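You operate a simulated robot arm through the tools that you are given. There is no shell and no other tool. Be economical: measure what you need, move in short steps, check, and stop when the job is done.

You are at the controls of a simulated robot arm. One attempt, no reset.

TASK
Move the yellow sensor plug to input 4 and the red one into the freed input.
Fine: the grey strip off first and on again after; the main switch stays as it is.

It is judged by the outcome, as a careful person would: the job done as asked, and still so three seconds after it is handed in. It fails if anything else is knocked over, pushed out of place, dropped, spilled or broken.

THE ROBOT
A 7-joint arm with a two-finger parallel gripper on a trunk, on a base that drives. Base frame: it is fixed to the floor where the robot stands at the start and does not move with it; the origin is under the middle of the robot, x ahead of it, y to its left, z up. Readings come in cm, degrees, newtons and seconds.
With the tool pointing down near the work surface it reaches from about 10 to 86 cm from the robot's upright axis, wherever it stands. Its first joint turns from -115.0 to 115.0 degrees. Places, roughly: grey control box [80, 80, 80]; input four [70, 80, 80]; input one [70, 100, 80]; input three [70, 90, 80]; input two [70, 90, 80]; main switch [60, 100, 80]; switch of the grey socket strip [50, -20, 80]. Payload 3.91 kg.
The TCP is the grasp point between the finger pads, 3 cm short of the fingertips. In the tool frame z runs along the fingers and y along their closing line. The gripper opens to 11 cm. The fingers are 2 cm wide and 1 cm thick; the gripper's body (4.8 by 11.2 cm) begins 5.5 cm behind the TCP.
Orientation is told as [roll, pitch, yaw] about the base's x, y, z axes, in that order, counted from this pose: with the fingers straight down and closing along the base's y, the tool's x points along the base's -x, its y along +y and its z along -z.

THE INTERFACE
- The arm moves only by the tool play_rows. Its argument "increments" is a list of rows, each an object of numbers (a shift or turn left out is 0, a gripper value left out holds the last): "claw": the opening, from 0 (shut) to 1 (fully open); "tx", "ty", "tz": the shift along the tool's x, y, z in units of 40 mm (1.0 is 40 mm); "ax", "ay", "az": the turn, a rotation vector about the tool's x, y, z in units of 5 degrees (1.0 is 5 degrees). In form: [{"claw": .., "tx": .., "ty": .., "tz": .., "ax": .., "ay": .., "az": ..}, ...]. A call has 1 to 8 rows; each row shifts and turns the commanded pose from where the row before left it, along the tool's axes as they then stand. A call with a number of a shift or a turn outside -1 to 1 is refused whole. A row lasts 0.2 s, in which the tool goes at most 5 cm and 8.6 degrees; a call with a longer step from one row to the next is refused whole, and so is a gripper value outside its range. Where a pose cannot be reached the arm comes as near as it can. A force on the tool above 90 N (or 10 N above the force at the start of the call, whichever is more), or a blocked arm, ends the call early, and 0.2 s more pass. Each finger travels about 15.3 cm/s and halts on what it meets, pressing with about 36 N; the grip force reading is that of the motor and also rises with nothing between the fingers. The clock runs only during rows and for 0.2 s after the last one: add rows that do not move to give the fingers time. The reply holds the time, the measured pose of the TCP, the force on the tool along the base axes, the opening and the grip force, in the units named above and with some noise, with the torque about the TCP (base axes, N m) and any sound that the robot's microphone picked up.
- Cameras (640 x 400 px; columns grow to the right, rows downward): "scene" is now at [18.3, 24.57, 101.73]; the picture's right is [0.71, -0.70, -0.00], its down [-0.65, -0.66, -0.37] and it looks along [0.26, 0.27, -0.93] (base axes); focal length 214 px, centre (320, 200). "wrist" rides on the gripper at [7.2, 1.7, -10.3] in the tool frame; the picture's right is [-0.23, 0.97, 0.00], its down [-0.76, -0.18, -0.62] and it looks along [-0.61, -0.14, 0.78] (tool axes); focal length 222 px, centre (320, 200). There is no depth. A picture from a camera that has moved, and an enlarged one, comes with that camera's place and axes in the base frame and with its lens.
- camera(camera): a new picture of that camera. It takes no simulated time.
- slide_trunk(by): slides the trunk up (or, below 0, down) by that many cm; the arm and the scene camera ride with it, the base frame stays. It gives what a move gives, with no picture.
- steer(legs): drives the robot by 1 to 6 legs, each [ahead, left, turn to the left] in cm, cm and degrees, along the robot's own axes; the way and the turn of a leg run together, so that a leg with both is an arc; at most 150 cm and 180 degrees a leg. The arm and the cameras ride along, it lands a little off, and it stops where it bumps. It gives what a move gives.
- pan_tilt(pan, tilt): turns the head with the scene camera to pan (to the left, within 80 degrees either way) and tilt (down, from -29 to 69), counted from straight ahead of the robot. It gives what a move gives.
- enlarge(camera, box): a new picture of the part [left, top, right, bottom] of that camera's present view, enlarged. It takes no simulated time.
- sign_off(): hands the job in; it is judged then, once.

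Go step by step. Nothing tells you exact positions but the pictures and the camera data: compare them with the known pose of the tool, close in by small moves and look again before you grip or let go. The budget is 120 turns and 90 pictures, counting those below and the enlarged ones. Unless the task says otherwise, let go and move clear before handing in, and close with one line.

The tools are called after "Request:" as a command line: name --argument value ..., lists and objects as JSON in quotes. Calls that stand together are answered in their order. play_rows: Moves the arm, as the interface text tells. Its arguments: {"type":"object","properties":{"increments":{"type":"array"}},"required":["increments"]} The other tools are called the same way: slide_trunk (by) slides the trunk up or down; steer (legs) drives the base; pan_tilt (pan, tilt) turns the head that bears the scene camera; camera (camera) takes a picture; enlarge (camera, box) takes an enlarged picture of a part of a camera's view; sign_off () hands the job in.

At the start:

```text
t: 0.0
position: [27.32, 25.83, 111.11]
tcp_rot: [0.0, 0.0, 0.3]
wrist_force: [0.4, 1.3, -0.4]
wrist_torque: [-0.02, 0.06, 0.0]
finger_gap: 10.99
finger_force: 0.1
trunk travel left (down, up): [-40.0, 59.0]
robot x, y, heading: [0.2, 0.14, -0.1]
head pan, tilt: [45.5, 68.8]
```

scene: 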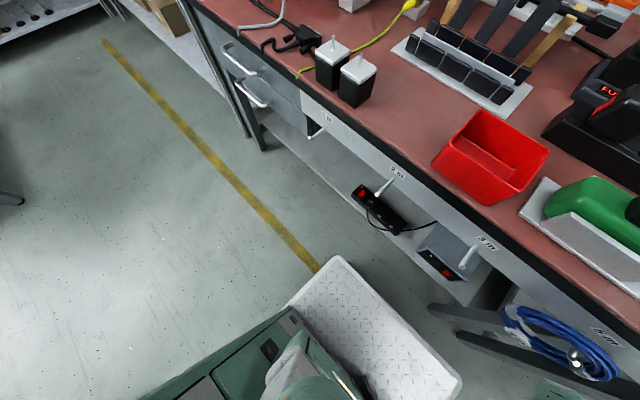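
wrist: 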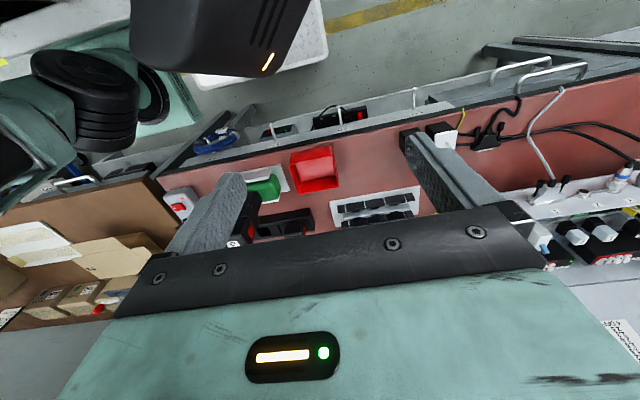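

I see a workbench to the front with a rack, a red tray and two black boxes; the control box should lie further left-ahead around [80, 80, 80]. I turn the head up to see it.

Request:
pan_tilt --pan 48 --tilt 25

Request:
camera --camera "scene"

```text
t: 1.1
position: [27.3, 25.77, 111.05]
tcp_rot: [0.1, 0.0, 0.3]
wrist_force: [0.3, -0.1, -0.5]
wrist_torque: [0.02, 0.0, 0.01]
finger_gap: 11.0
finger_force: 0.1
trunk travel left (down, up): [-40.0, 59.0]
robot x, y, heading: [-0.23, -0.2, -0.3]
head pan, tilt: [48.0, 25.0]
```

```text
87 pictures are left
camera scene: at [20.47, 27.36, 107.61], right [0.74, -0.67, 0.0], down [-0.28, -0.31, -0.91], along [0.61, 0.67, -0.42], focal length 214 px, centre (320, 200)
```

scene: 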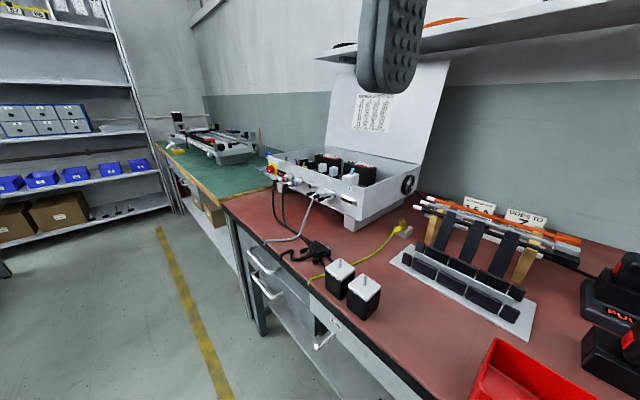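

Request:
enlarge --camera "scene" --box '[240, 130, 440, 255]'

Request:
pan_tilt --pan -25 --tilt 35

Request:
camera --camera "scene"

```text
3.20 times, centred on (340, 192) of scene
camera zoom: at [20.47, 27.36, 107.61], right [0.74, -0.67, 0.0], down [-0.28, -0.31, -0.91], along [0.61, 0.67, -0.42], focal length 686 px, centre (256, 224)
```

zoom: 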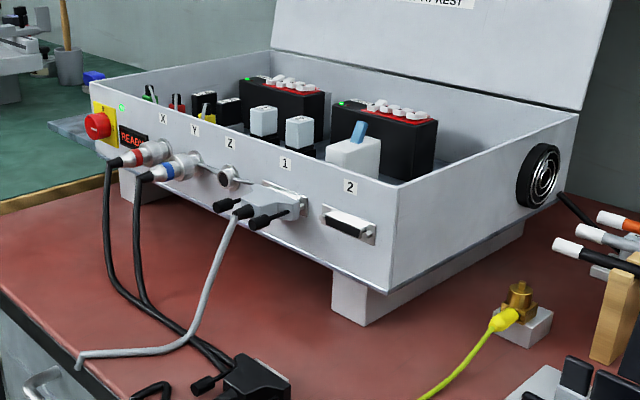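

```text
t: 2.6
position: [27.3, 25.66, 111.04]
tcp_rot: [-0.1, 0.0, 0.4]
wrist_force: [-0.2, -0.1, 0.4]
wrist_torque: [0.02, 0.03, -0.01]
finger_gap: 11.0
finger_force: 0.1
trunk travel left (down, up): [-40.0, 59.0]
robot x, y, heading: [0.21, 0.08, 0.1]
head pan, tilt: [-25.0, 35.0]
```

```text
85 pictures are left
camera scene: at [22.29, 16.8, 106.04], right [-0.42, -0.91, 0.0], down [-0.52, 0.24, -0.82], along [0.74, -0.35, -0.57], focal length 214 px, centre (320, 200)
```

scene: 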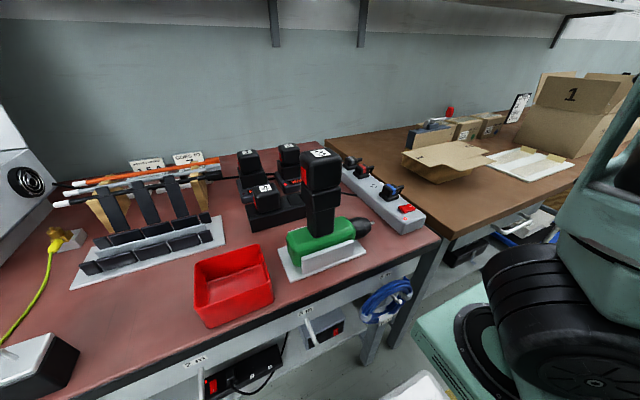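

Request:
enlarge --camera "scene" --box '[330, 140, 450, 240]'

Request:
slide_trunk --by 20

Request:
pan_tilt --pan 55 --tilt 35

Request:
camera --camera "scene"

```text
4.00 times, centred on (390, 190) of scene
camera zoom: at [22.29, 16.8, 106.04], right [-0.42, -0.91, 0.0], down [-0.52, 0.24, -0.82], along [0.74, -0.35, -0.57], focal length 858 px, centre (40, 240)
```

zoom: 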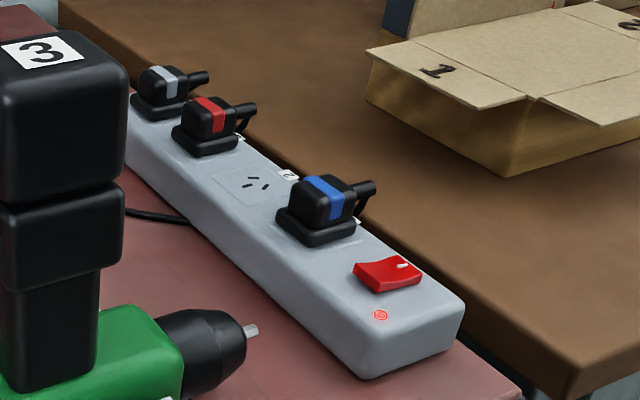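

```text
t: 4.7
position: [27.35, 25.86, 131.12]
tcp_rot: [-0.1, 0.0, 0.3]
wrist_force: [0.2, -0.5, -0.2]
wrist_torque: [-0.02, 0.03, 0.02]
finger_gap: 11.02
finger_force: 0.0
trunk travel left (down, up): [-60.0, 39.0]
robot x, y, heading: [-0.02, 0.18, 0.1]
head pan, tilt: [-25.0, 35.0]
```

```text
t: 6.3
position: [27.4, 25.69, 131.01]
tcp_rot: [-0.1, 0.0, 0.2]
wrist_force: [-0.4, 0.6, -0.5]
wrist_torque: [-0.01, 0.0, 0.02]
finger_gap: 11.02
finger_force: 0.1
trunk travel left (down, up): [-60.0, 39.0]
robot x, y, heading: [-0.03, 0.31, -0.2]
head pan, tilt: [55.0, 35.0]
```

```text
83 pictures are left
camera scene: at [19.36, 27.73, 126.04], right [0.82, -0.57, 0.0], down [-0.33, -0.47, -0.82], along [0.47, 0.67, -0.57], focal length 214 px, centre (320, 200)
```

scene: 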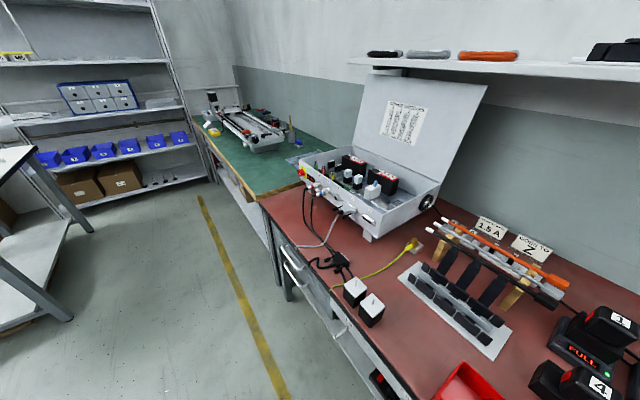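

Request:
enlarge --camera "scene" --box '[290, 140, 450, 240]'

Request:
enlarge --camera "scene" --box '[295, 150, 385, 206]'

```text
4.00 times, centred on (370, 190) of scene
camera zoom: at [19.36, 27.73, 126.04], right [0.82, -0.57, 0.0], down [-0.33, -0.47, -0.82], along [0.47, 0.67, -0.57], focal length 858 px, centre (120, 240)
```

zoom: 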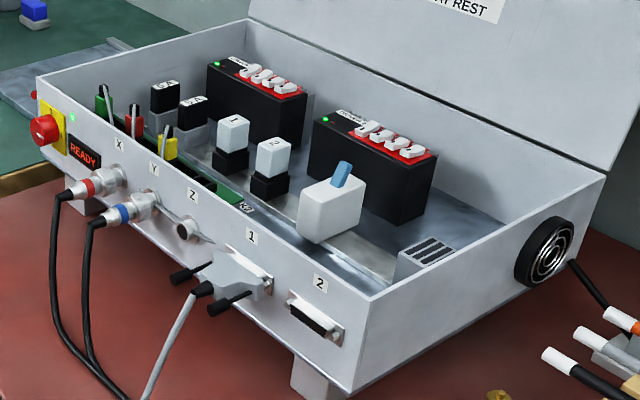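

```text
7.11 times, centred on (340, 178) of scene
camera zoom: at [19.36, 27.73, 126.04], right [0.82, -0.57, 0.0], down [-0.33, -0.47, -0.82], along [0.47, 0.67, -0.57], focal length 1525 px, centre (178, 356)
```

zoom: 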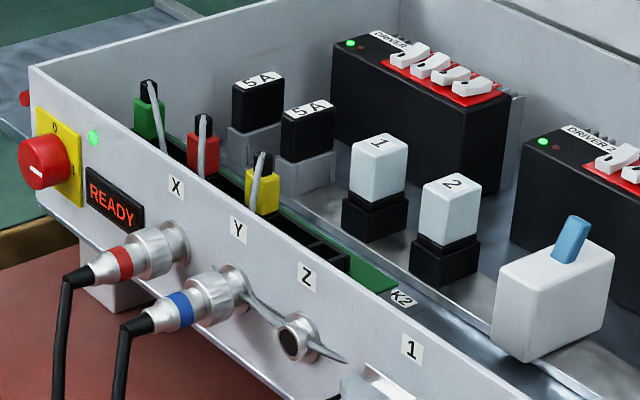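

The inputs sit in a row behind the front wall: green, red, yellow plugs in 1–3 and input 4 empty. First I take the arm over the grey strip's red rocker at about [47, -15], staying high.

Request:
play_rows --increments '[{"claw": 0, "tx": -0.5, "ty": -0.95}, {"tx": -0.5, "ty": -0.95}, {"tx": -0.5, "ty": -0.95}, {"tx": -0.5, "ty": -0.95}, {"tx": -0.5, "ty": -0.95}, {"tx": -0.5, "ty": -0.95}, {"tx": -0.5, "ty": -0.95}, {"tx": -0.5, "ty": -0.95}]'

Request:
play_rows --increments '[{"tx": -0.5, "ty": -0.95}, {"tz": 0.8}, {"tz": 0.8}, {"tz": 0.8}, {"tz": 0.8}, {}]'

Request:
camera --camera "wrist"

Request:
pan_tilt --pan -25 --tilt 45

Request:
camera --camera "scene"

```text
t: 8.1
position: [44.12, -1.75, 129.6]
tcp_rot: [0.0, 0.2, 0.3]
wrist_force: [-0.6, -0.1, 0.1]
wrist_torque: [0.04, 0.0, 0.01]
finger_gap: 0.01
finger_force: 36.1
out of reach, approached as far as the arm can: row 6, 7
trunk travel left (down, up): [-60.0, 39.0]
robot x, y, heading: [-0.1, -0.18, 0.1]
head pan, tilt: [55.0, 35.0]
```

```text
t: 9.5
position: [47.22, -5.18, 117.47]
tcp_rot: [0.0, 0.0, 0.2]
wrist_force: [1.1, 0.0, -0.1]
wrist_torque: [0.02, -0.02, 0.01]
finger_gap: 0.01
finger_force: 36.0
out of reach, approached as far as the arm can: row 3, 4
trunk travel left (down, up): [-60.0, 39.0]
robot x, y, heading: [0.05, -0.01, 0.2]
head pan, tilt: [55.0, 35.0]
```

```text
80 pictures are left
camera wrist: at [39.92, -3.45, 127.63], right [0.22, 0.97, 0.0], down [0.76, -0.17, 0.62], along [0.61, -0.14, -0.78], focal length 222 px, centre (320, 200)
```

wrist: 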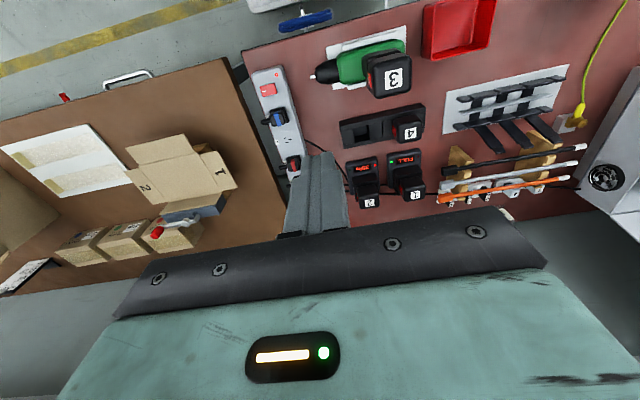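

```text
t: 11.0
position: [47.15, -5.16, 117.4]
tcp_rot: [0.1, 0.0, 0.2]
wrist_force: [0.6, 0.3, 0.5]
wrist_torque: [-0.02, 0.0, -0.01]
finger_gap: 0.04
finger_force: 36.4
trunk travel left (down, up): [-60.0, 39.0]
robot x, y, heading: [-0.14, -0.15, -0.2]
head pan, tilt: [-25.0, 45.0]
```

```text
79 pictures are left
camera scene: at [21.68, 17.08, 124.56], right [-0.42, -0.91, 0.0], down [-0.64, 0.3, -0.71], along [0.64, -0.3, -0.71], focal length 214 px, centre (320, 200)
```

scene: 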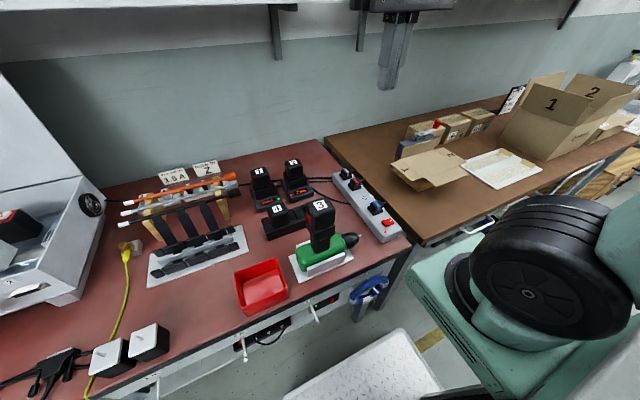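

The rocker triangulates to about [47.5, -15.5, 81]. I go over it while still high, then lower the trunk and look closer.

Request:
play_rows --increments '[{"ty": -0.9}, {"ty": -0.9}, {"ty": -0.8}, {}]'

Request:
slide_trunk --by -20

Request:
enlarge --camera "wrist" --box '[220, 20, 420, 145]'

Request:
enlarge --camera "scene" --box '[330, 130, 490, 230]'

```text
t: 12.0
position: [47.89, -15.24, 116.22]
tcp_rot: [0.0, 0.0, 0.4]
wrist_force: [0.4, -1.1, 0.3]
wrist_torque: [0.0, 0.02, 0.05]
finger_gap: 0.02
finger_force: 36.2
out of reach, approached as far as the arm can: row 1, 2
trunk travel left (down, up): [-60.0, 39.0]
robot x, y, heading: [-0.19, 0.2, -0.1]
head pan, tilt: [-25.0, 45.0]
```

```text
t: 14.2
position: [47.83, -15.35, 96.26]
tcp_rot: [0.0, -0.1, 0.3]
wrist_force: [-0.8, -0.2, 0.1]
wrist_torque: [0.03, 0.02, 0.05]
finger_gap: 0.0
finger_force: 36.2
trunk travel left (down, up): [-40.0, 59.0]
robot x, y, heading: [0.14, 0.08, 0.1]
head pan, tilt: [-25.0, 45.0]
```

```text
3.20 times, centred on (320, 82) of wrist
camera zoom: at [40.67, -13.64, 106.54], right [0.22, 0.97, 0.0], down [0.76, -0.17, 0.62], along [0.61, -0.14, -0.78], focal length 711 px, centre (320, 576)
```

zoom: 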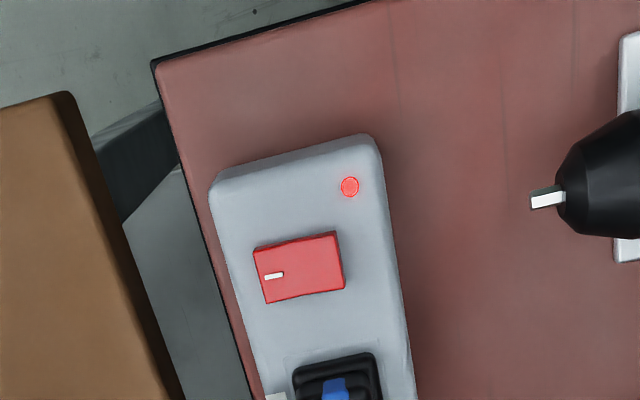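

```text
4.00 times, centred on (410, 180) of scene
camera zoom: at [21.67, 17.08, 104.56], right [-0.42, -0.91, 0.0], down [-0.64, 0.3, -0.71], along [0.64, -0.3, -0.71], focal length 858 px, centre (-40, 280)
```

zoom: 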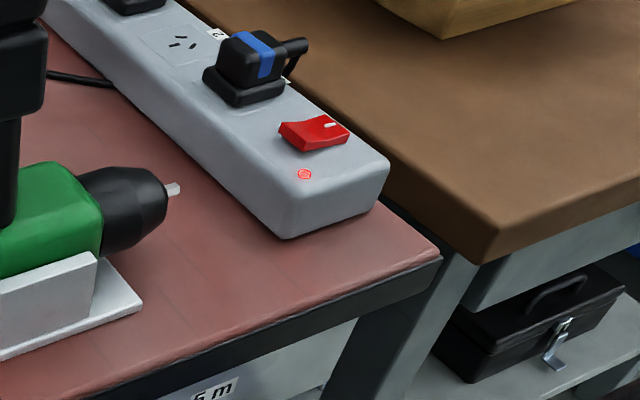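

Request:
enlarge --camera "scene" --box '[390, 150, 430, 175]'

Request:
play_rows --increments '[{"tz": 0.9, "ty": 0.12}, {"tz": 0.9}, {"tz": 0.9}, {}]'

Request:
enlarge --camera "scene" --box '[370, 130, 450, 180]'

Request:
enlarge --camera "wrist" --box '[220, 20, 420, 145]'

```text
16.00 times, centred on (410, 162) of scene
camera zoom: at [21.67, 17.08, 104.56], right [-0.42, -0.91, 0.0], down [-0.64, 0.3, -0.71], along [0.64, -0.3, -0.71], focal length 3432 px, centre (-1120, 800)
```

zoom: 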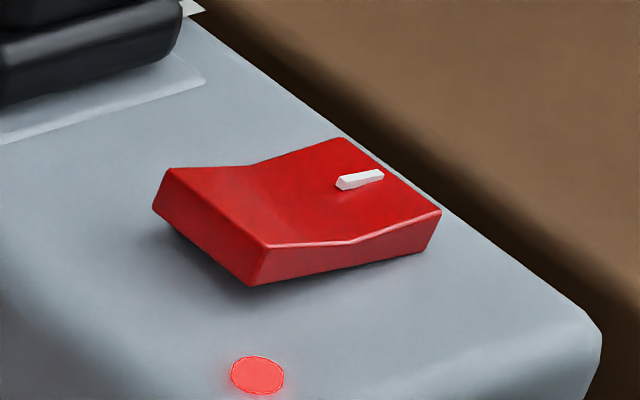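

```text
t: 15.2
position: [47.71, -14.99, 85.35]
tcp_rot: [0.1, 0.1, 0.2]
wrist_force: [0.6, 0.3, 0.6]
wrist_torque: [0.0, 0.0, 0.01]
finger_gap: 0.01
finger_force: 35.9
trunk travel left (down, up): [-40.0, 59.0]
robot x, y, heading: [0.17, -0.05, -0.3]
head pan, tilt: [-25.0, 45.0]
```

```text
8.00 times, centred on (410, 155) of scene
camera zoom: at [21.67, 17.08, 104.56], right [-0.42, -0.91, 0.0], down [-0.64, 0.3, -0.71], along [0.64, -0.3, -0.71], focal length 1716 px, centre (-400, 560)
```

zoom: 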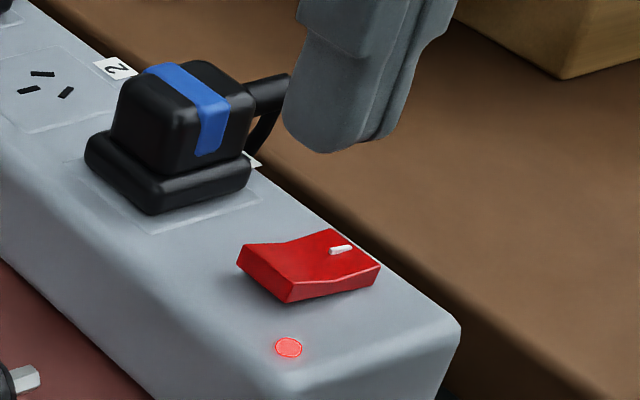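

```text
3.20 times, centred on (320, 82) of wrist
camera zoom: at [40.48, -13.29, 95.58], right [0.22, 0.97, 0.0], down [0.76, -0.17, 0.62], along [0.61, -0.14, -0.78], focal length 711 px, centre (320, 576)
```

zoom: 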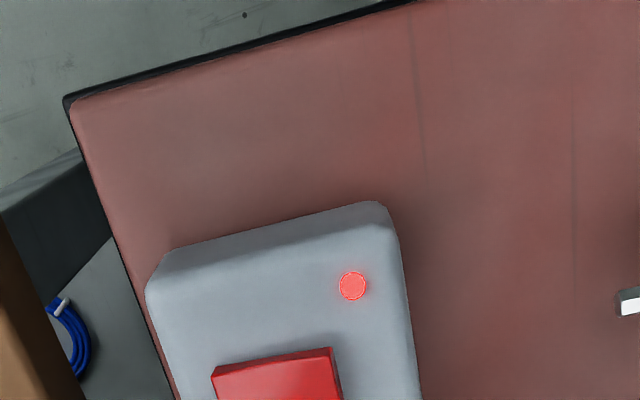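

The "I" end is pressed and the strip lit, so I press the raised end (+y side) down gently.

Request:
play_rows --increments '[{"tz": 0.45, "ty": 0.1}, {"tz": 0.4}, {"tz": 0.1}, {"tz": 0.1}, {"tz": 0.1}]'

Request:
enlarge --camera "scene" --box '[370, 130, 450, 180]'

```text
t: 16.4
position: [47.92, -14.43, 81.39]
tcp_rot: [0.0, -0.2, 0.3]
wrist_force: [-8.9, 2.3, 48.3]
wrist_torque: [-0.35, 0.29, -0.08]
finger_gap: 0.02
finger_force: 36.6
trunk travel left (down, up): [-40.0, 59.0]
robot x, y, heading: [-0.08, -0.29, -0.0]
head pan, tilt: [-25.0, 45.0]
```

```text
8.00 times, centred on (410, 155) of scene
camera zoom: at [21.54, 17.12, 104.68], right [-0.42, -0.91, 0.0], down [-0.64, 0.3, -0.71], along [0.64, -0.3, -0.71], focal length 1716 px, centre (-400, 560)
```

zoom: 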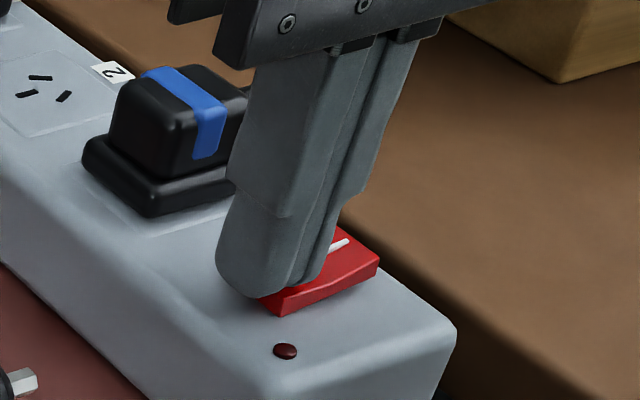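

The LED went out, so the strip is off. I lift off, retract the arm and drive left to stand in front of the control box.

Request:
play_rows --increments '[{"tz": -0.9}, {"tz": -1}, {"tz": -1}, {"tz": -1}, {"tz": -1}, {"tz": -1}, {"tz": -1}]'

Request:
enlarge --camera "scene" --box '[370, 130, 450, 180]'

Request:
play_rows --increments '[{"tx": 0.7, "ty": 0.9}, {"tx": 0.7, "ty": 0.9}, {"tx": 0.7, "ty": 0.9}, {"tx": 0.7, "ty": 0.9}, {"tx": 0.5, "ty": 0.9}, {"ty": 0.9}, {"ty": 0.9}, {}]'

Request:
steer --legs '[[0, 65, 0]]'

Request:
pan_tilt --pan 15 --tilt 35

Request:
camera --camera "scene"

```text
t: 18.0
position: [48.0, -14.34, 108.39]
tcp_rot: [0.0, 0.0, 0.2]
wrist_force: [0.4, 0.5, -1.2]
wrist_torque: [0.0, 0.0, 0.0]
finger_gap: 0.0
finger_force: 36.1
trunk travel left (down, up): [-40.0, 59.0]
robot x, y, heading: [-0.26, 0.26, 0.2]
head pan, tilt: [-25.0, 45.0]
```

```text
8.00 times, centred on (410, 155) of scene
camera zoom: at [21.67, 17.08, 104.55], right [-0.42, -0.91, 0.0], down [-0.64, 0.3, -0.71], along [0.64, -0.3, -0.71], focal length 1716 px, centre (-400, 560)
```

zoom: 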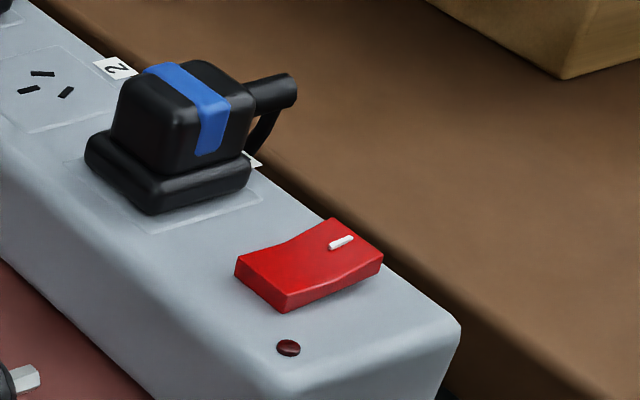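

```text
t: 19.8
position: [47.2, -3.85, 107.89]
tcp_rot: [0.0, 0.2, 0.3]
wrist_force: [0.7, 0.0, 0.8]
wrist_torque: [0.01, 0.0, 0.0]
finger_gap: 0.0
finger_force: 35.8
out of reach, approached as far as the arm can: row 1, 2, 3, 4, 5
trunk travel left (down, up): [-40.0, 59.0]
robot x, y, heading: [-0.2, -0.17, 0.2]
head pan, tilt: [-25.0, 45.0]
```

```text
t: 23.4
position: [47.17, 62.59, 107.7]
tcp_rot: [0.1, 0.0, 0.2]
wrist_force: [-0.8, 0.6, -0.2]
wrist_torque: [-0.02, 0.03, -0.01]
finger_gap: 0.0
finger_force: 36.1
trunk travel left (down, up): [-40.0, 59.0]
robot x, y, heading: [0.16, 67.13, -0.3]
head pan, tilt: [-25.0, 45.0]
```

```text
t: 24.5
position: [47.01, 62.66, 107.86]
tcp_rot: [0.1, 0.0, 0.3]
wrist_force: [0.3, 0.6, -0.4]
wrist_torque: [-0.01, -0.03, -0.01]
finger_gap: 0.01
finger_force: 36.2
trunk travel left (down, up): [-40.0, 59.0]
robot x, y, heading: [-0.1, 66.42, -0.2]
head pan, tilt: [15.0, 35.0]
```

```text
71 pictures are left
camera scene: at [22.92, 89.38, 106.04], right [0.26, -0.97, 0.0], down [-0.55, -0.15, -0.82], along [0.79, 0.21, -0.57], focal length 214 px, centre (320, 200)
```

scene: 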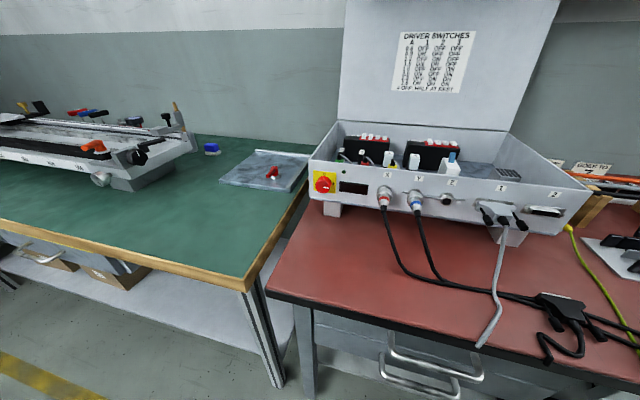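

The display on the box is dark now. I raise the trunk to look down into the box.

Request:
slide_trunk --by 30

Request:
pan_tilt --pan 0 --tilt 50

Request:
camera --camera "scene"

Request:
camera --camera "wrist"

```text
t: 27.5
position: [47.14, 62.66, 137.8]
tcp_rot: [0.1, 0.0, 0.2]
wrist_force: [-0.6, 0.5, -0.6]
wrist_torque: [0.06, 0.04, 0.01]
finger_gap: 0.0
finger_force: 36.4
trunk travel left (down, up): [-70.0, 29.0]
robot x, y, heading: [0.12, 67.08, -0.3]
head pan, tilt: [15.0, 35.0]
```

```text
t: 28.3
position: [47.21, 62.62, 137.76]
tcp_rot: [0.1, 0.1, 0.2]
wrist_force: [0.1, -0.4, 0.5]
wrist_torque: [0.0, 0.03, 0.02]
finger_gap: 0.0
finger_force: 36.1
trunk travel left (down, up): [-70.0, 29.0]
robot x, y, heading: [0.16, 66.41, -0.1]
head pan, tilt: [0.0, 50.0]
```

```text
70 pictures are left
camera scene: at [22.11, 87.12, 133.87], right [0.0, -1.0, 0.0], down [-0.77, 0.0, -0.64], along [0.64, 0.0, -0.77], focal length 214 px, centre (320, 200)
```

scene: 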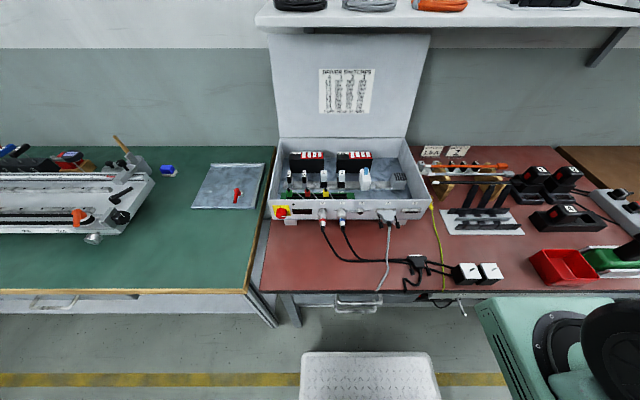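

```text
69 pictures are left
camera wrist: at [39.95, 64.31, 148.02], right [0.22, 0.97, 0.0], down [0.76, -0.18, 0.62], along [0.61, -0.14, -0.78], focal length 222 px, centre (320, 200)
```

wrist: 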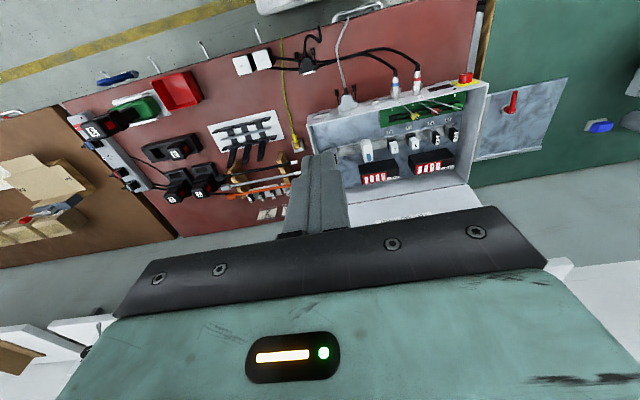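

Request:
enlarge --camera "scene" --box '[275, 160, 355, 210]'

Request:
enlarge --camera "wrist" --box '[370, 80, 490, 155]'

```text
8.00 times, centred on (315, 185) of scene
camera zoom: at [22.11, 87.12, 133.87], right [0.0, -1.0, 0.0], down [-0.77, 0.0, -0.64], along [0.64, 0.0, -0.77], focal length 1716 px, centre (360, 320)
```

zoom: 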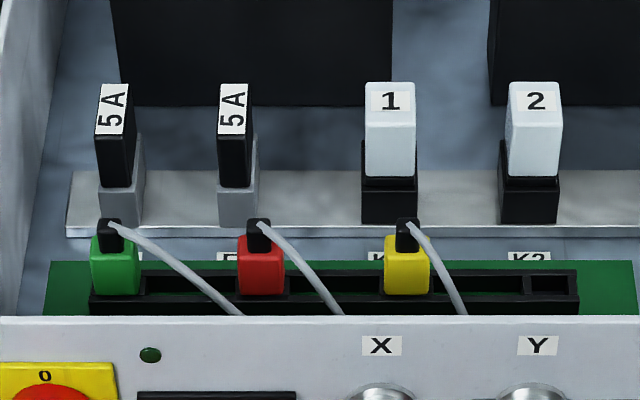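

```text
5.33 times, centred on (430, 118) of wrist
camera zoom: at [39.95, 64.31, 148.02], right [0.22, 0.97, 0.0], down [0.76, -0.18, 0.62], along [0.61, -0.14, -0.78], focal length 1185 px, centre (-267, 640)
```

zoom: 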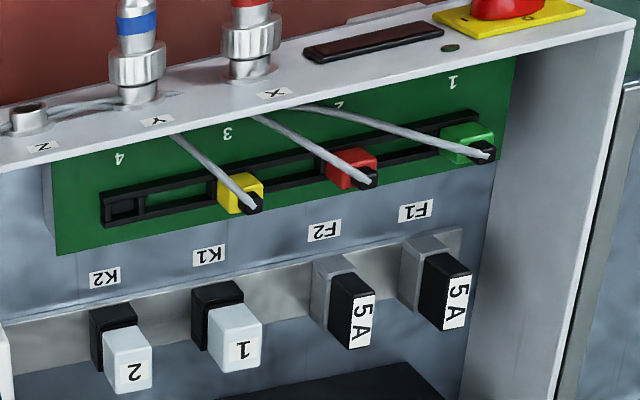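

Yellow's knob triangulates to about [65.5, 85.4, 87.5], with a 5.4 cm pitch: red at y≈90.8, input 4 at y≈80. I bring the opened gripper over yellow while high, then look again.

Request:
play_rows --increments '[{"tx": -0.58, "ty": 0.71, "claw": 0.35}, {"tx": -0.58, "ty": 0.71}, {"tx": -0.58, "ty": 0.71}, {"tx": -0.58, "ty": 0.71}, {"tx": -0.58, "ty": 0.71}, {"tx": -0.58, "ty": 0.71}, {"tx": -0.58, "ty": 0.71}, {"tx": -0.58, "ty": 0.71}]'

Request:
slide_trunk --by -20

Request:
camera --camera "wrist"

Request:
camera --camera "scene"

```text
t: 30.1
position: [65.46, 85.31, 137.87]
tcp_rot: [0.0, -0.1, 0.1]
wrist_force: [-0.1, 0.0, 0.5]
wrist_torque: [0.07, -0.05, -0.01]
finger_gap: 3.85
finger_force: 0.0
trunk travel left (down, up): [-70.0, 29.0]
robot x, y, heading: [0.28, 66.62, -0.2]
head pan, tilt: [0.0, 50.0]
```

```text
t: 32.3
position: [65.49, 85.28, 117.74]
tcp_rot: [0.0, 0.0, 0.1]
wrist_force: [-1.0, -0.6, -0.6]
wrist_torque: [0.02, 0.01, 0.03]
finger_gap: 3.83
finger_force: 0.0
trunk travel left (down, up): [-50.0, 49.0]
robot x, y, heading: [0.11, 66.82, 0.1]
head pan, tilt: [0.0, 50.0]
```

```text
66 pictures are left
camera wrist: at [58.22, 87.03, 128.03], right [0.22, 0.97, 0.0], down [0.76, -0.18, 0.62], along [0.61, -0.14, -0.78], focal length 222 px, centre (320, 200)
```

wrist: 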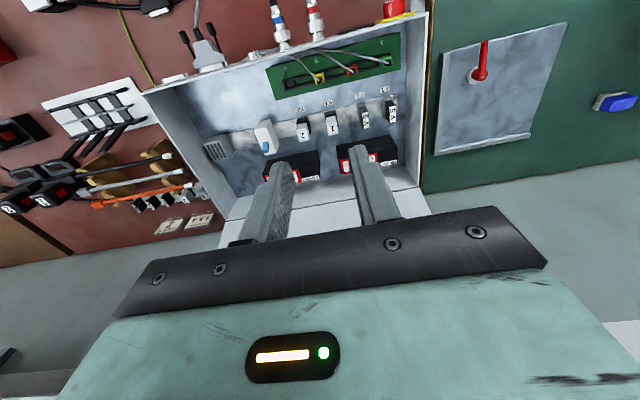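

```text
65 pictures are left
camera scene: at [22.11, 87.12, 113.87], right [0.0, -1.0, 0.0], down [-0.77, 0.0, -0.64], along [0.64, 0.0, -0.77], focal length 214 px, centre (320, 200)
```

scene: 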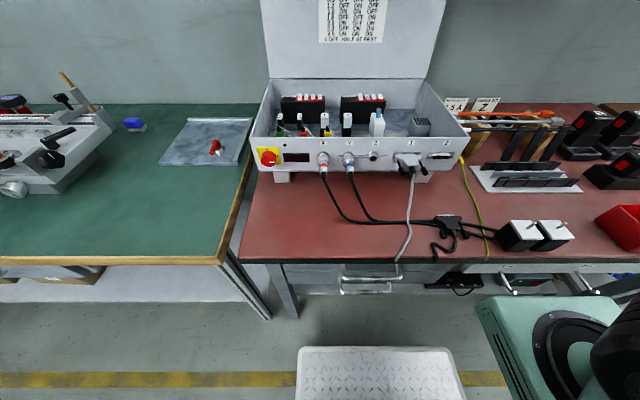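

Request:
enlarge --camera "wrist" --box '[260, 30, 400, 118]'

Request:
enlarge --camera "scene" --box '[260, 95, 380, 170]'

```text
4.55 times, centred on (330, 74) of wrist
camera zoom: at [58.22, 87.03, 128.03], right [0.22, 0.97, 0.0], down [0.76, -0.18, 0.62], along [0.61, -0.14, -0.78], focal length 1010 px, centre (274, 773)
```

zoom: 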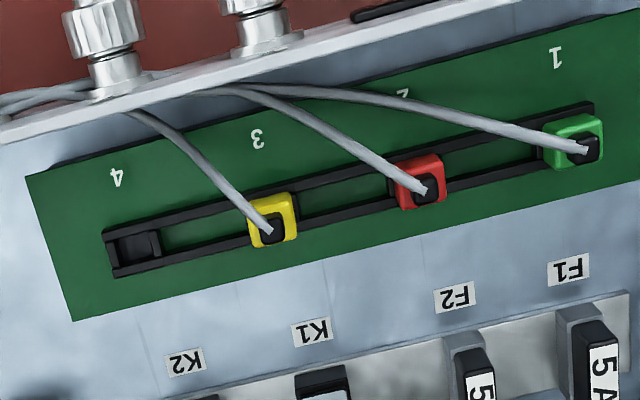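

```text
5.33 times, centred on (320, 132) of scene
camera zoom: at [22.11, 87.12, 113.87], right [0.0, -1.0, 0.0], down [-0.77, 0.0, -0.64], along [0.64, 0.0, -0.77], focal length 1144 px, centre (320, 560)
```

zoom: 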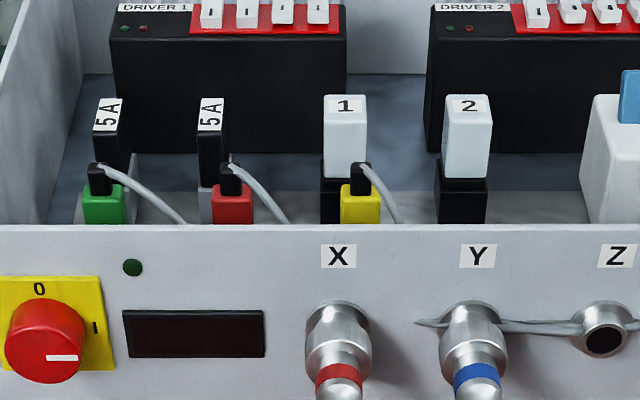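

Both views agree: yellow at [65.5, 85.4], body from about z 84.1 to 86.8, and input 4 at y≈79.9. I descend to just above it and check.

Request:
play_rows --increments '[{"tz": 0.95, "tx": -0.08, "ty": 0.03}, {"tz": 0.95}, {"tz": 0.95}, {"tz": 0.95}, {"tz": 0.95}, {"tz": 0.95}, {"tz": 0.6}, {}]'

Request:
enlarge --camera "wrist" --box '[220, 0, 420, 125]'

Request:
enlarge --camera "scene" --box '[260, 95, 380, 170]'

```text
t: 34.1
position: [65.91, 85.48, 92.38]
tcp_rot: [0.0, 0.1, 0.3]
wrist_force: [-0.3, -0.1, 0.0]
wrist_torque: [-0.02, -0.01, 0.0]
finger_gap: 3.84
finger_force: 0.1
trunk travel left (down, up): [-50.0, 49.0]
robot x, y, heading: [0.02, 66.74, -0.2]
head pan, tilt: [0.0, 50.0]
```

```text
3.20 times, centred on (320, 62) of wrist
camera zoom: at [58.67, 87.16, 102.67], right [0.22, 0.97, 0.0], down [0.76, -0.18, 0.62], along [0.61, -0.14, -0.78], focal length 711 px, centre (320, 640)
```

zoom: 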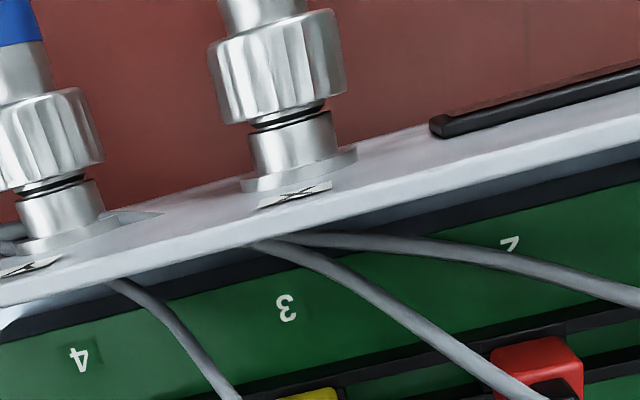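

```text
5.33 times, centred on (320, 132) of scene
camera zoom: at [22.11, 87.11, 113.87], right [0.0, -1.0, 0.0], down [-0.77, 0.0, -0.64], along [0.64, 0.0, -0.77], focal length 1144 px, centre (320, 560)
```

zoom: 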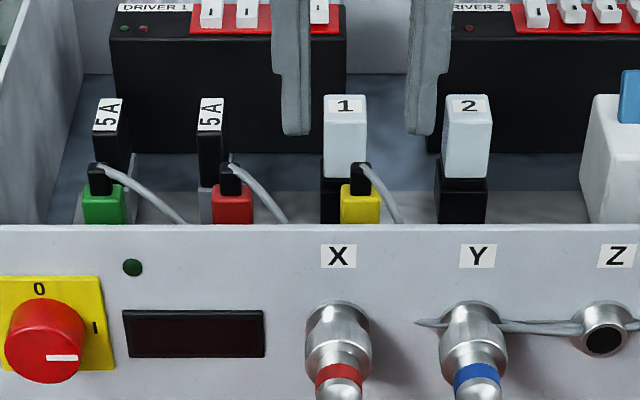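

Request:
play_rows --increments '[{"tz": 0.6}, {"tz": 0.57}, {}]'

Request:
camera --camera "wrist"

Request:
enlarge --camera "scene" --box '[260, 95, 380, 170]'

```text
t: 34.9
position: [65.5, 85.51, 87.72]
tcp_rot: [0.1, 0.0, 0.2]
wrist_force: [-2.5, -0.8, 11.0]
wrist_torque: [-0.32, 0.16, -0.04]
finger_gap: 3.89
finger_force: 0.9
trunk travel left (down, up): [-50.0, 49.0]
robot x, y, heading: [-0.18, 66.93, -0.2]
head pan, tilt: [0.0, 50.0]
```

```text
60 pictures are left
camera wrist: at [58.41, 87.12, 98.02], right [0.22, 0.97, 0.0], down [0.76, -0.18, 0.62], along [0.61, -0.14, -0.78], focal length 222 px, centre (320, 200)
```

wrist: 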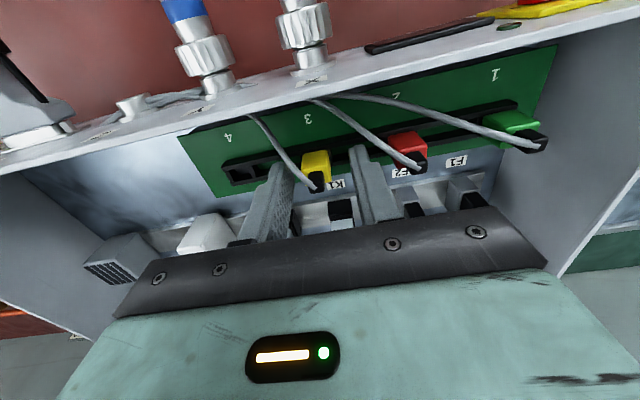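

```text
5.33 times, centred on (320, 132) of scene
camera zoom: at [22.06, 87.1, 113.9], right [0.0, -1.0, 0.0], down [-0.77, 0.0, -0.64], along [0.64, 0.0, -0.77], focal length 1144 px, centre (320, 560)
```

zoom: 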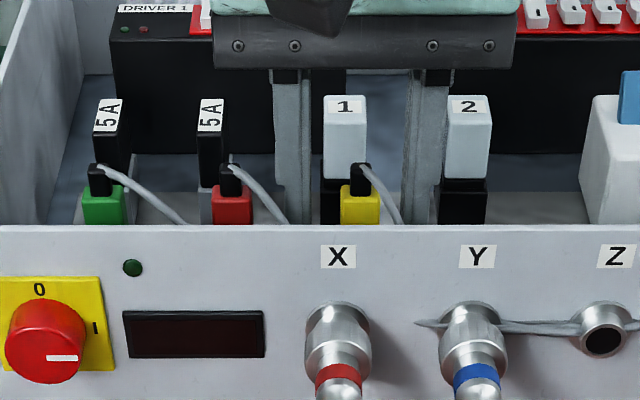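

A light contact of 11 N shows the tips already touching the rail, so I raise 0.6 cm and then close on the plug.

Request:
play_rows --increments '[{"tz": -0.15}, {}]'

Request:
play_rows --increments '[{"claw": 0.2}, {"claw": 0}, {}, {}]'

Request:
enlarge --camera "wrist" --box '[200, 80, 440, 230]'

Request:
enlarge --camera "scene" --box '[290, 95, 370, 145]'

```text
t: 35.5
position: [65.63, 85.43, 88.27]
tcp_rot: [0.0, 0.1, 0.3]
wrist_force: [-0.8, 0.5, 0.0]
wrist_torque: [0.02, 0.03, -0.03]
finger_gap: 3.84
finger_force: 0.0
trunk travel left (down, up): [-50.0, 49.0]
robot x, y, heading: [0.23, 66.58, 0.1]
head pan, tilt: [0.0, 50.0]
```

```text
t: 36.5
position: [65.76, 85.43, 88.35]
tcp_rot: [0.0, 0.0, 0.2]
wrist_force: [0.9, -2.9, 0.0]
wrist_torque: [-0.07, -0.04, 0.02]
finger_gap: 1.55
finger_force: 36.3
trunk travel left (down, up): [-50.0, 49.0]
robot x, y, heading: [0.16, 66.36, -0.0]
head pan, tilt: [0.0, 50.0]
```

```text
2.67 times, centred on (320, 155) of wrist
camera zoom: at [58.47, 87.13, 98.63], right [0.22, 0.97, 0.0], down [0.76, -0.18, 0.62], along [0.61, -0.14, -0.78], focal length 592 px, centre (320, 320)
```

zoom: 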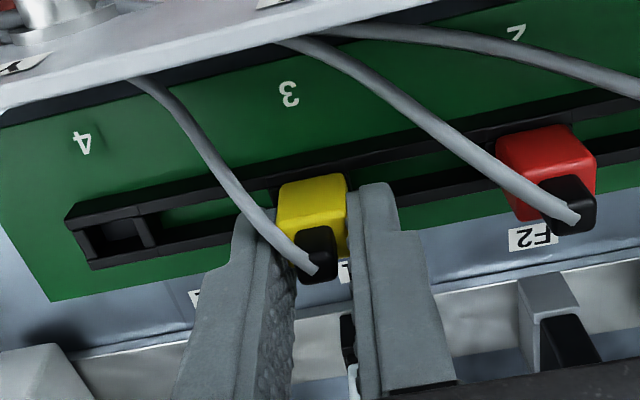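

```text
8.00 times, centred on (330, 120) of scene
camera zoom: at [22.11, 87.11, 113.87], right [0.0, -1.0, 0.0], down [-0.77, 0.0, -0.64], along [0.64, 0.0, -0.77], focal length 1716 px, centre (240, 840)
```

zoom: 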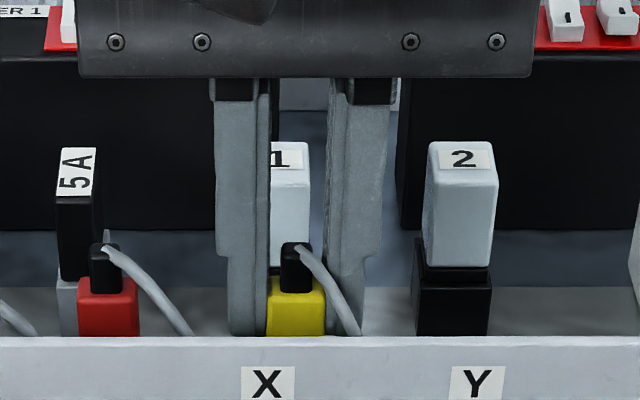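

The plug is held at 1.55 cm. I pull it straight up in small steps.

Request:
play_rows --increments '[{"tz": -0.1}, {"tz": -0.1}, {"tz": -0.15}, {"tz": -0.2}, {"tz": -0.25}, {}]'

Request:
enlarge --camera "wrist" --box '[200, 80, 440, 230]'

Request:
enlarge --camera "scene" --box '[290, 95, 370, 145]'

```text
t: 37.9
position: [65.69, 85.53, 91.76]
tcp_rot: [0.0, 0.1, 0.2]
wrist_force: [0.3, -0.1, 0.7]
wrist_torque: [-0.01, -0.03, -0.01]
finger_gap: 1.52
finger_force: 36.6
trunk travel left (down, up): [-50.0, 49.0]
robot x, y, heading: [0.25, 66.64, -0.3]
head pan, tilt: [0.0, 50.0]
```

```text
2.67 times, centred on (320, 155) of wrist
camera zoom: at [58.48, 87.18, 101.96], right [0.22, 0.97, 0.0], down [0.76, -0.18, 0.62], along [0.61, -0.14, -0.78], focal length 592 px, centre (320, 320)
```

zoom: 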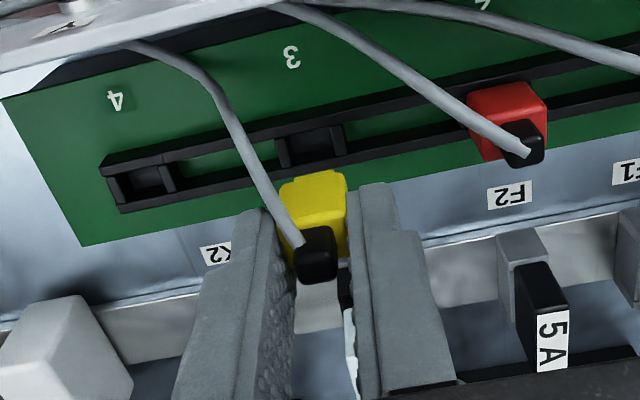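

```text
8.00 times, centred on (330, 120) of scene
camera zoom: at [22.11, 87.12, 113.87], right [0.0, -1.0, 0.0], down [-0.77, 0.0, -0.64], along [0.64, 0.0, -0.77], focal length 1716 px, centre (240, 840)
```

zoom: 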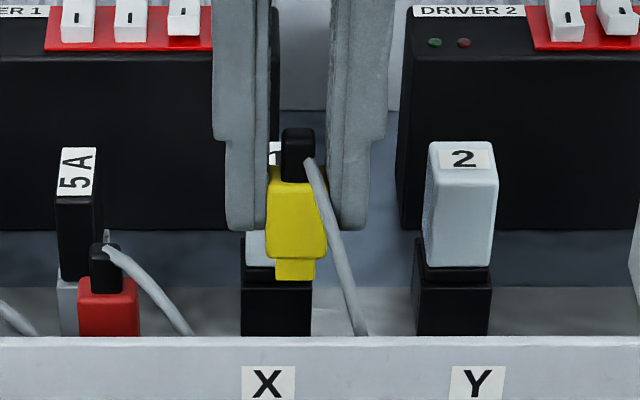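

The plug is out with its spigot showing, and it hangs straight. I shift 5.5 cm along -y to above input 4 and check the alignment.

Request:
play_rows --increments '[{"ty": -0.5}, {"ty": -0.5}, {"ty": -0.375}, {}]'

Request:
enlarge --camera "wrist" --box '[200, 80, 440, 230]'

Request:
enlarge --camera "scene" --box '[290, 95, 370, 145]'

```text
t: 38.9
position: [65.74, 79.98, 91.6]
tcp_rot: [0.1, 0.0, 0.2]
wrist_force: [-0.1, 0.2, -0.5]
wrist_torque: [0.0, -0.01, -0.01]
finger_gap: 1.55
finger_force: 36.3
trunk travel left (down, up): [-50.0, 49.0]
robot x, y, heading: [-0.06, 66.64, -0.1]
head pan, tilt: [0.0, 50.0]
```

```text
2.67 times, centred on (320, 155) of wrist
camera zoom: at [58.51, 81.72, 101.83], right [0.22, 0.97, 0.0], down [0.76, -0.18, 0.62], along [0.61, -0.14, -0.78], focal length 592 px, centre (320, 320)
```

zoom: 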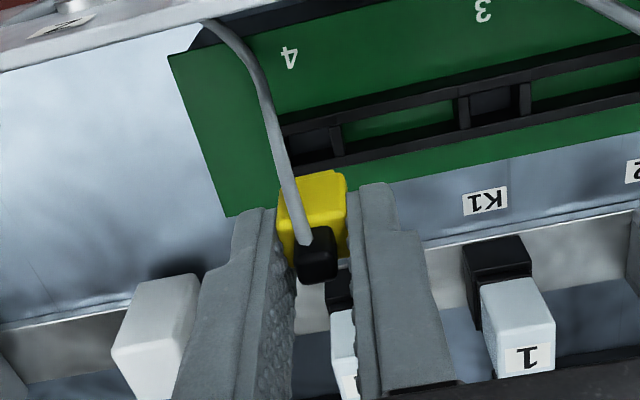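

```text
8.00 times, centred on (330, 120) of scene
camera zoom: at [22.11, 87.12, 113.87], right [0.0, -1.0, 0.0], down [-0.77, 0.0, -0.64], along [0.64, 0.0, -0.77], focal length 1716 px, centre (240, 840)
```

zoom: 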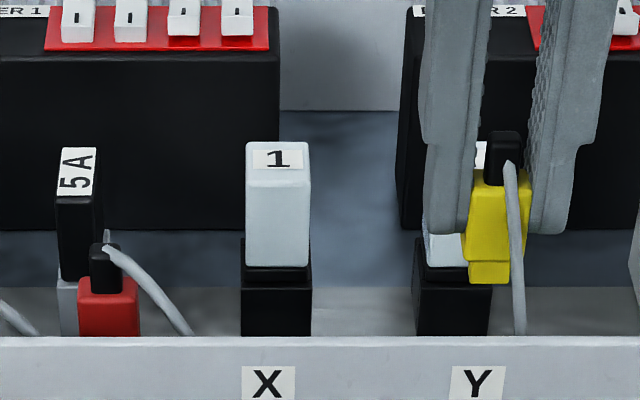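

Request:
enlarge --camera "wrist" --box '[280, 110, 360, 160]'

```text
8.00 times, centred on (320, 135) of wrist
camera zoom: at [58.51, 81.72, 101.83], right [0.22, 0.97, 0.0], down [0.76, -0.18, 0.62], along [0.61, -0.14, -0.78], focal length 1777 px, centre (320, 720)
```

zoom: 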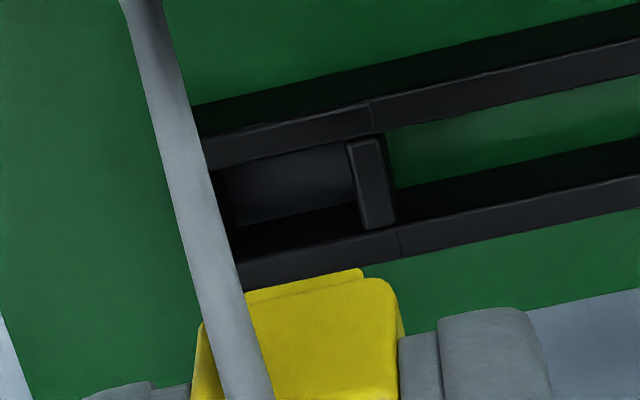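

Alignment looks within half a millimetre. I lower the plug into input 4 in small steps, watching the force.

Request:
play_rows --increments '[{"tz": 0.25}, {"tz": 0.15}, {"tz": 0.05}, {}]'

Request:
enlarge --camera "wrist" --box '[260, 100, 380, 175]'

```text
t: 39.9
position: [65.75, 79.85, 89.89]
tcp_rot: [0.0, 0.0, 0.2]
wrist_force: [-0.7, 0.4, -0.1]
wrist_torque: [-0.03, -0.03, 0.01]
finger_gap: 1.51
finger_force: 36.6
trunk travel left (down, up): [-50.0, 49.0]
robot x, y, heading: [0.23, 66.57, 0.2]
head pan, tilt: [0.0, 50.0]
```

```text
5.33 times, centred on (320, 138) of wrist
camera zoom: at [58.57, 81.61, 100.12], right [0.22, 0.97, 0.0], down [0.76, -0.18, 0.62], along [0.61, -0.14, -0.78], focal length 1185 px, centre (320, 533)
```

zoom: 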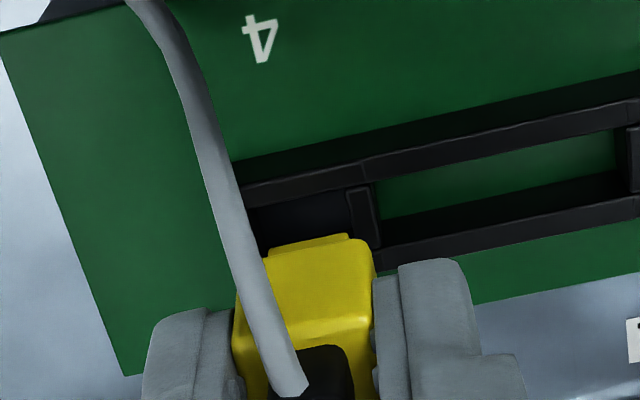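

Request:
play_rows --increments '[{"tz": 0.1}, {"tz": 0.1}, {"tz": 0.05}, {"tz": 0.05}, {"tz": 0.05}, {}]'

Request:
enlarge --camera "wrist" --box '[220, 80, 420, 205]'

Request:
enlarge --camera "scene" --box '[290, 95, 370, 145]'

```text
t: 41.3
position: [65.89, 80.08, 88.61]
tcp_rot: [0.2, -0.2, 0.2]
wrist_force: [2.8, 1.1, 31.0]
wrist_torque: [0.18, 0.06, 0.0]
finger_gap: 1.55
finger_force: 35.9
trunk travel left (down, up): [-50.0, 49.0]
robot x, y, heading: [0.69, 66.5, 0.0]
head pan, tilt: [0.0, 50.0]
```

```text
3.20 times, centred on (320, 142) of wrist
camera zoom: at [58.61, 81.72, 98.82], right [0.22, 0.97, 0.0], down [0.76, -0.18, 0.63], along [0.61, -0.14, -0.78], focal length 711 px, centre (320, 384)
```

zoom: 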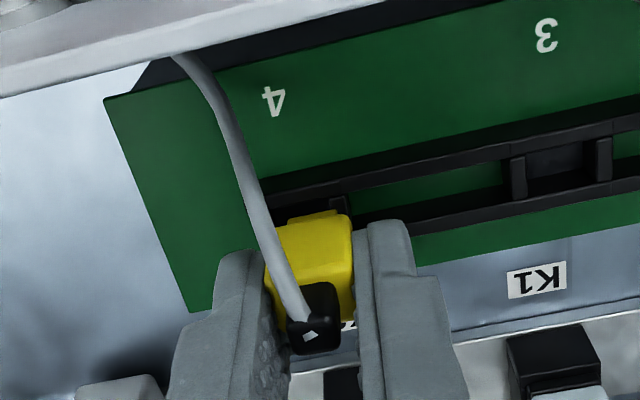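

```text
8.00 times, centred on (330, 120) of scene
camera zoom: at [22.03, 87.1, 113.9], right [0.0, -1.0, 0.0], down [-0.77, 0.0, -0.64], along [0.64, 0.0, -0.77], focal length 1716 px, centre (240, 840)
```

zoom: 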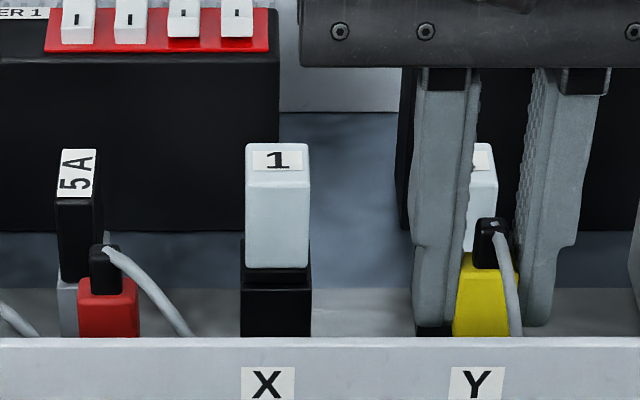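

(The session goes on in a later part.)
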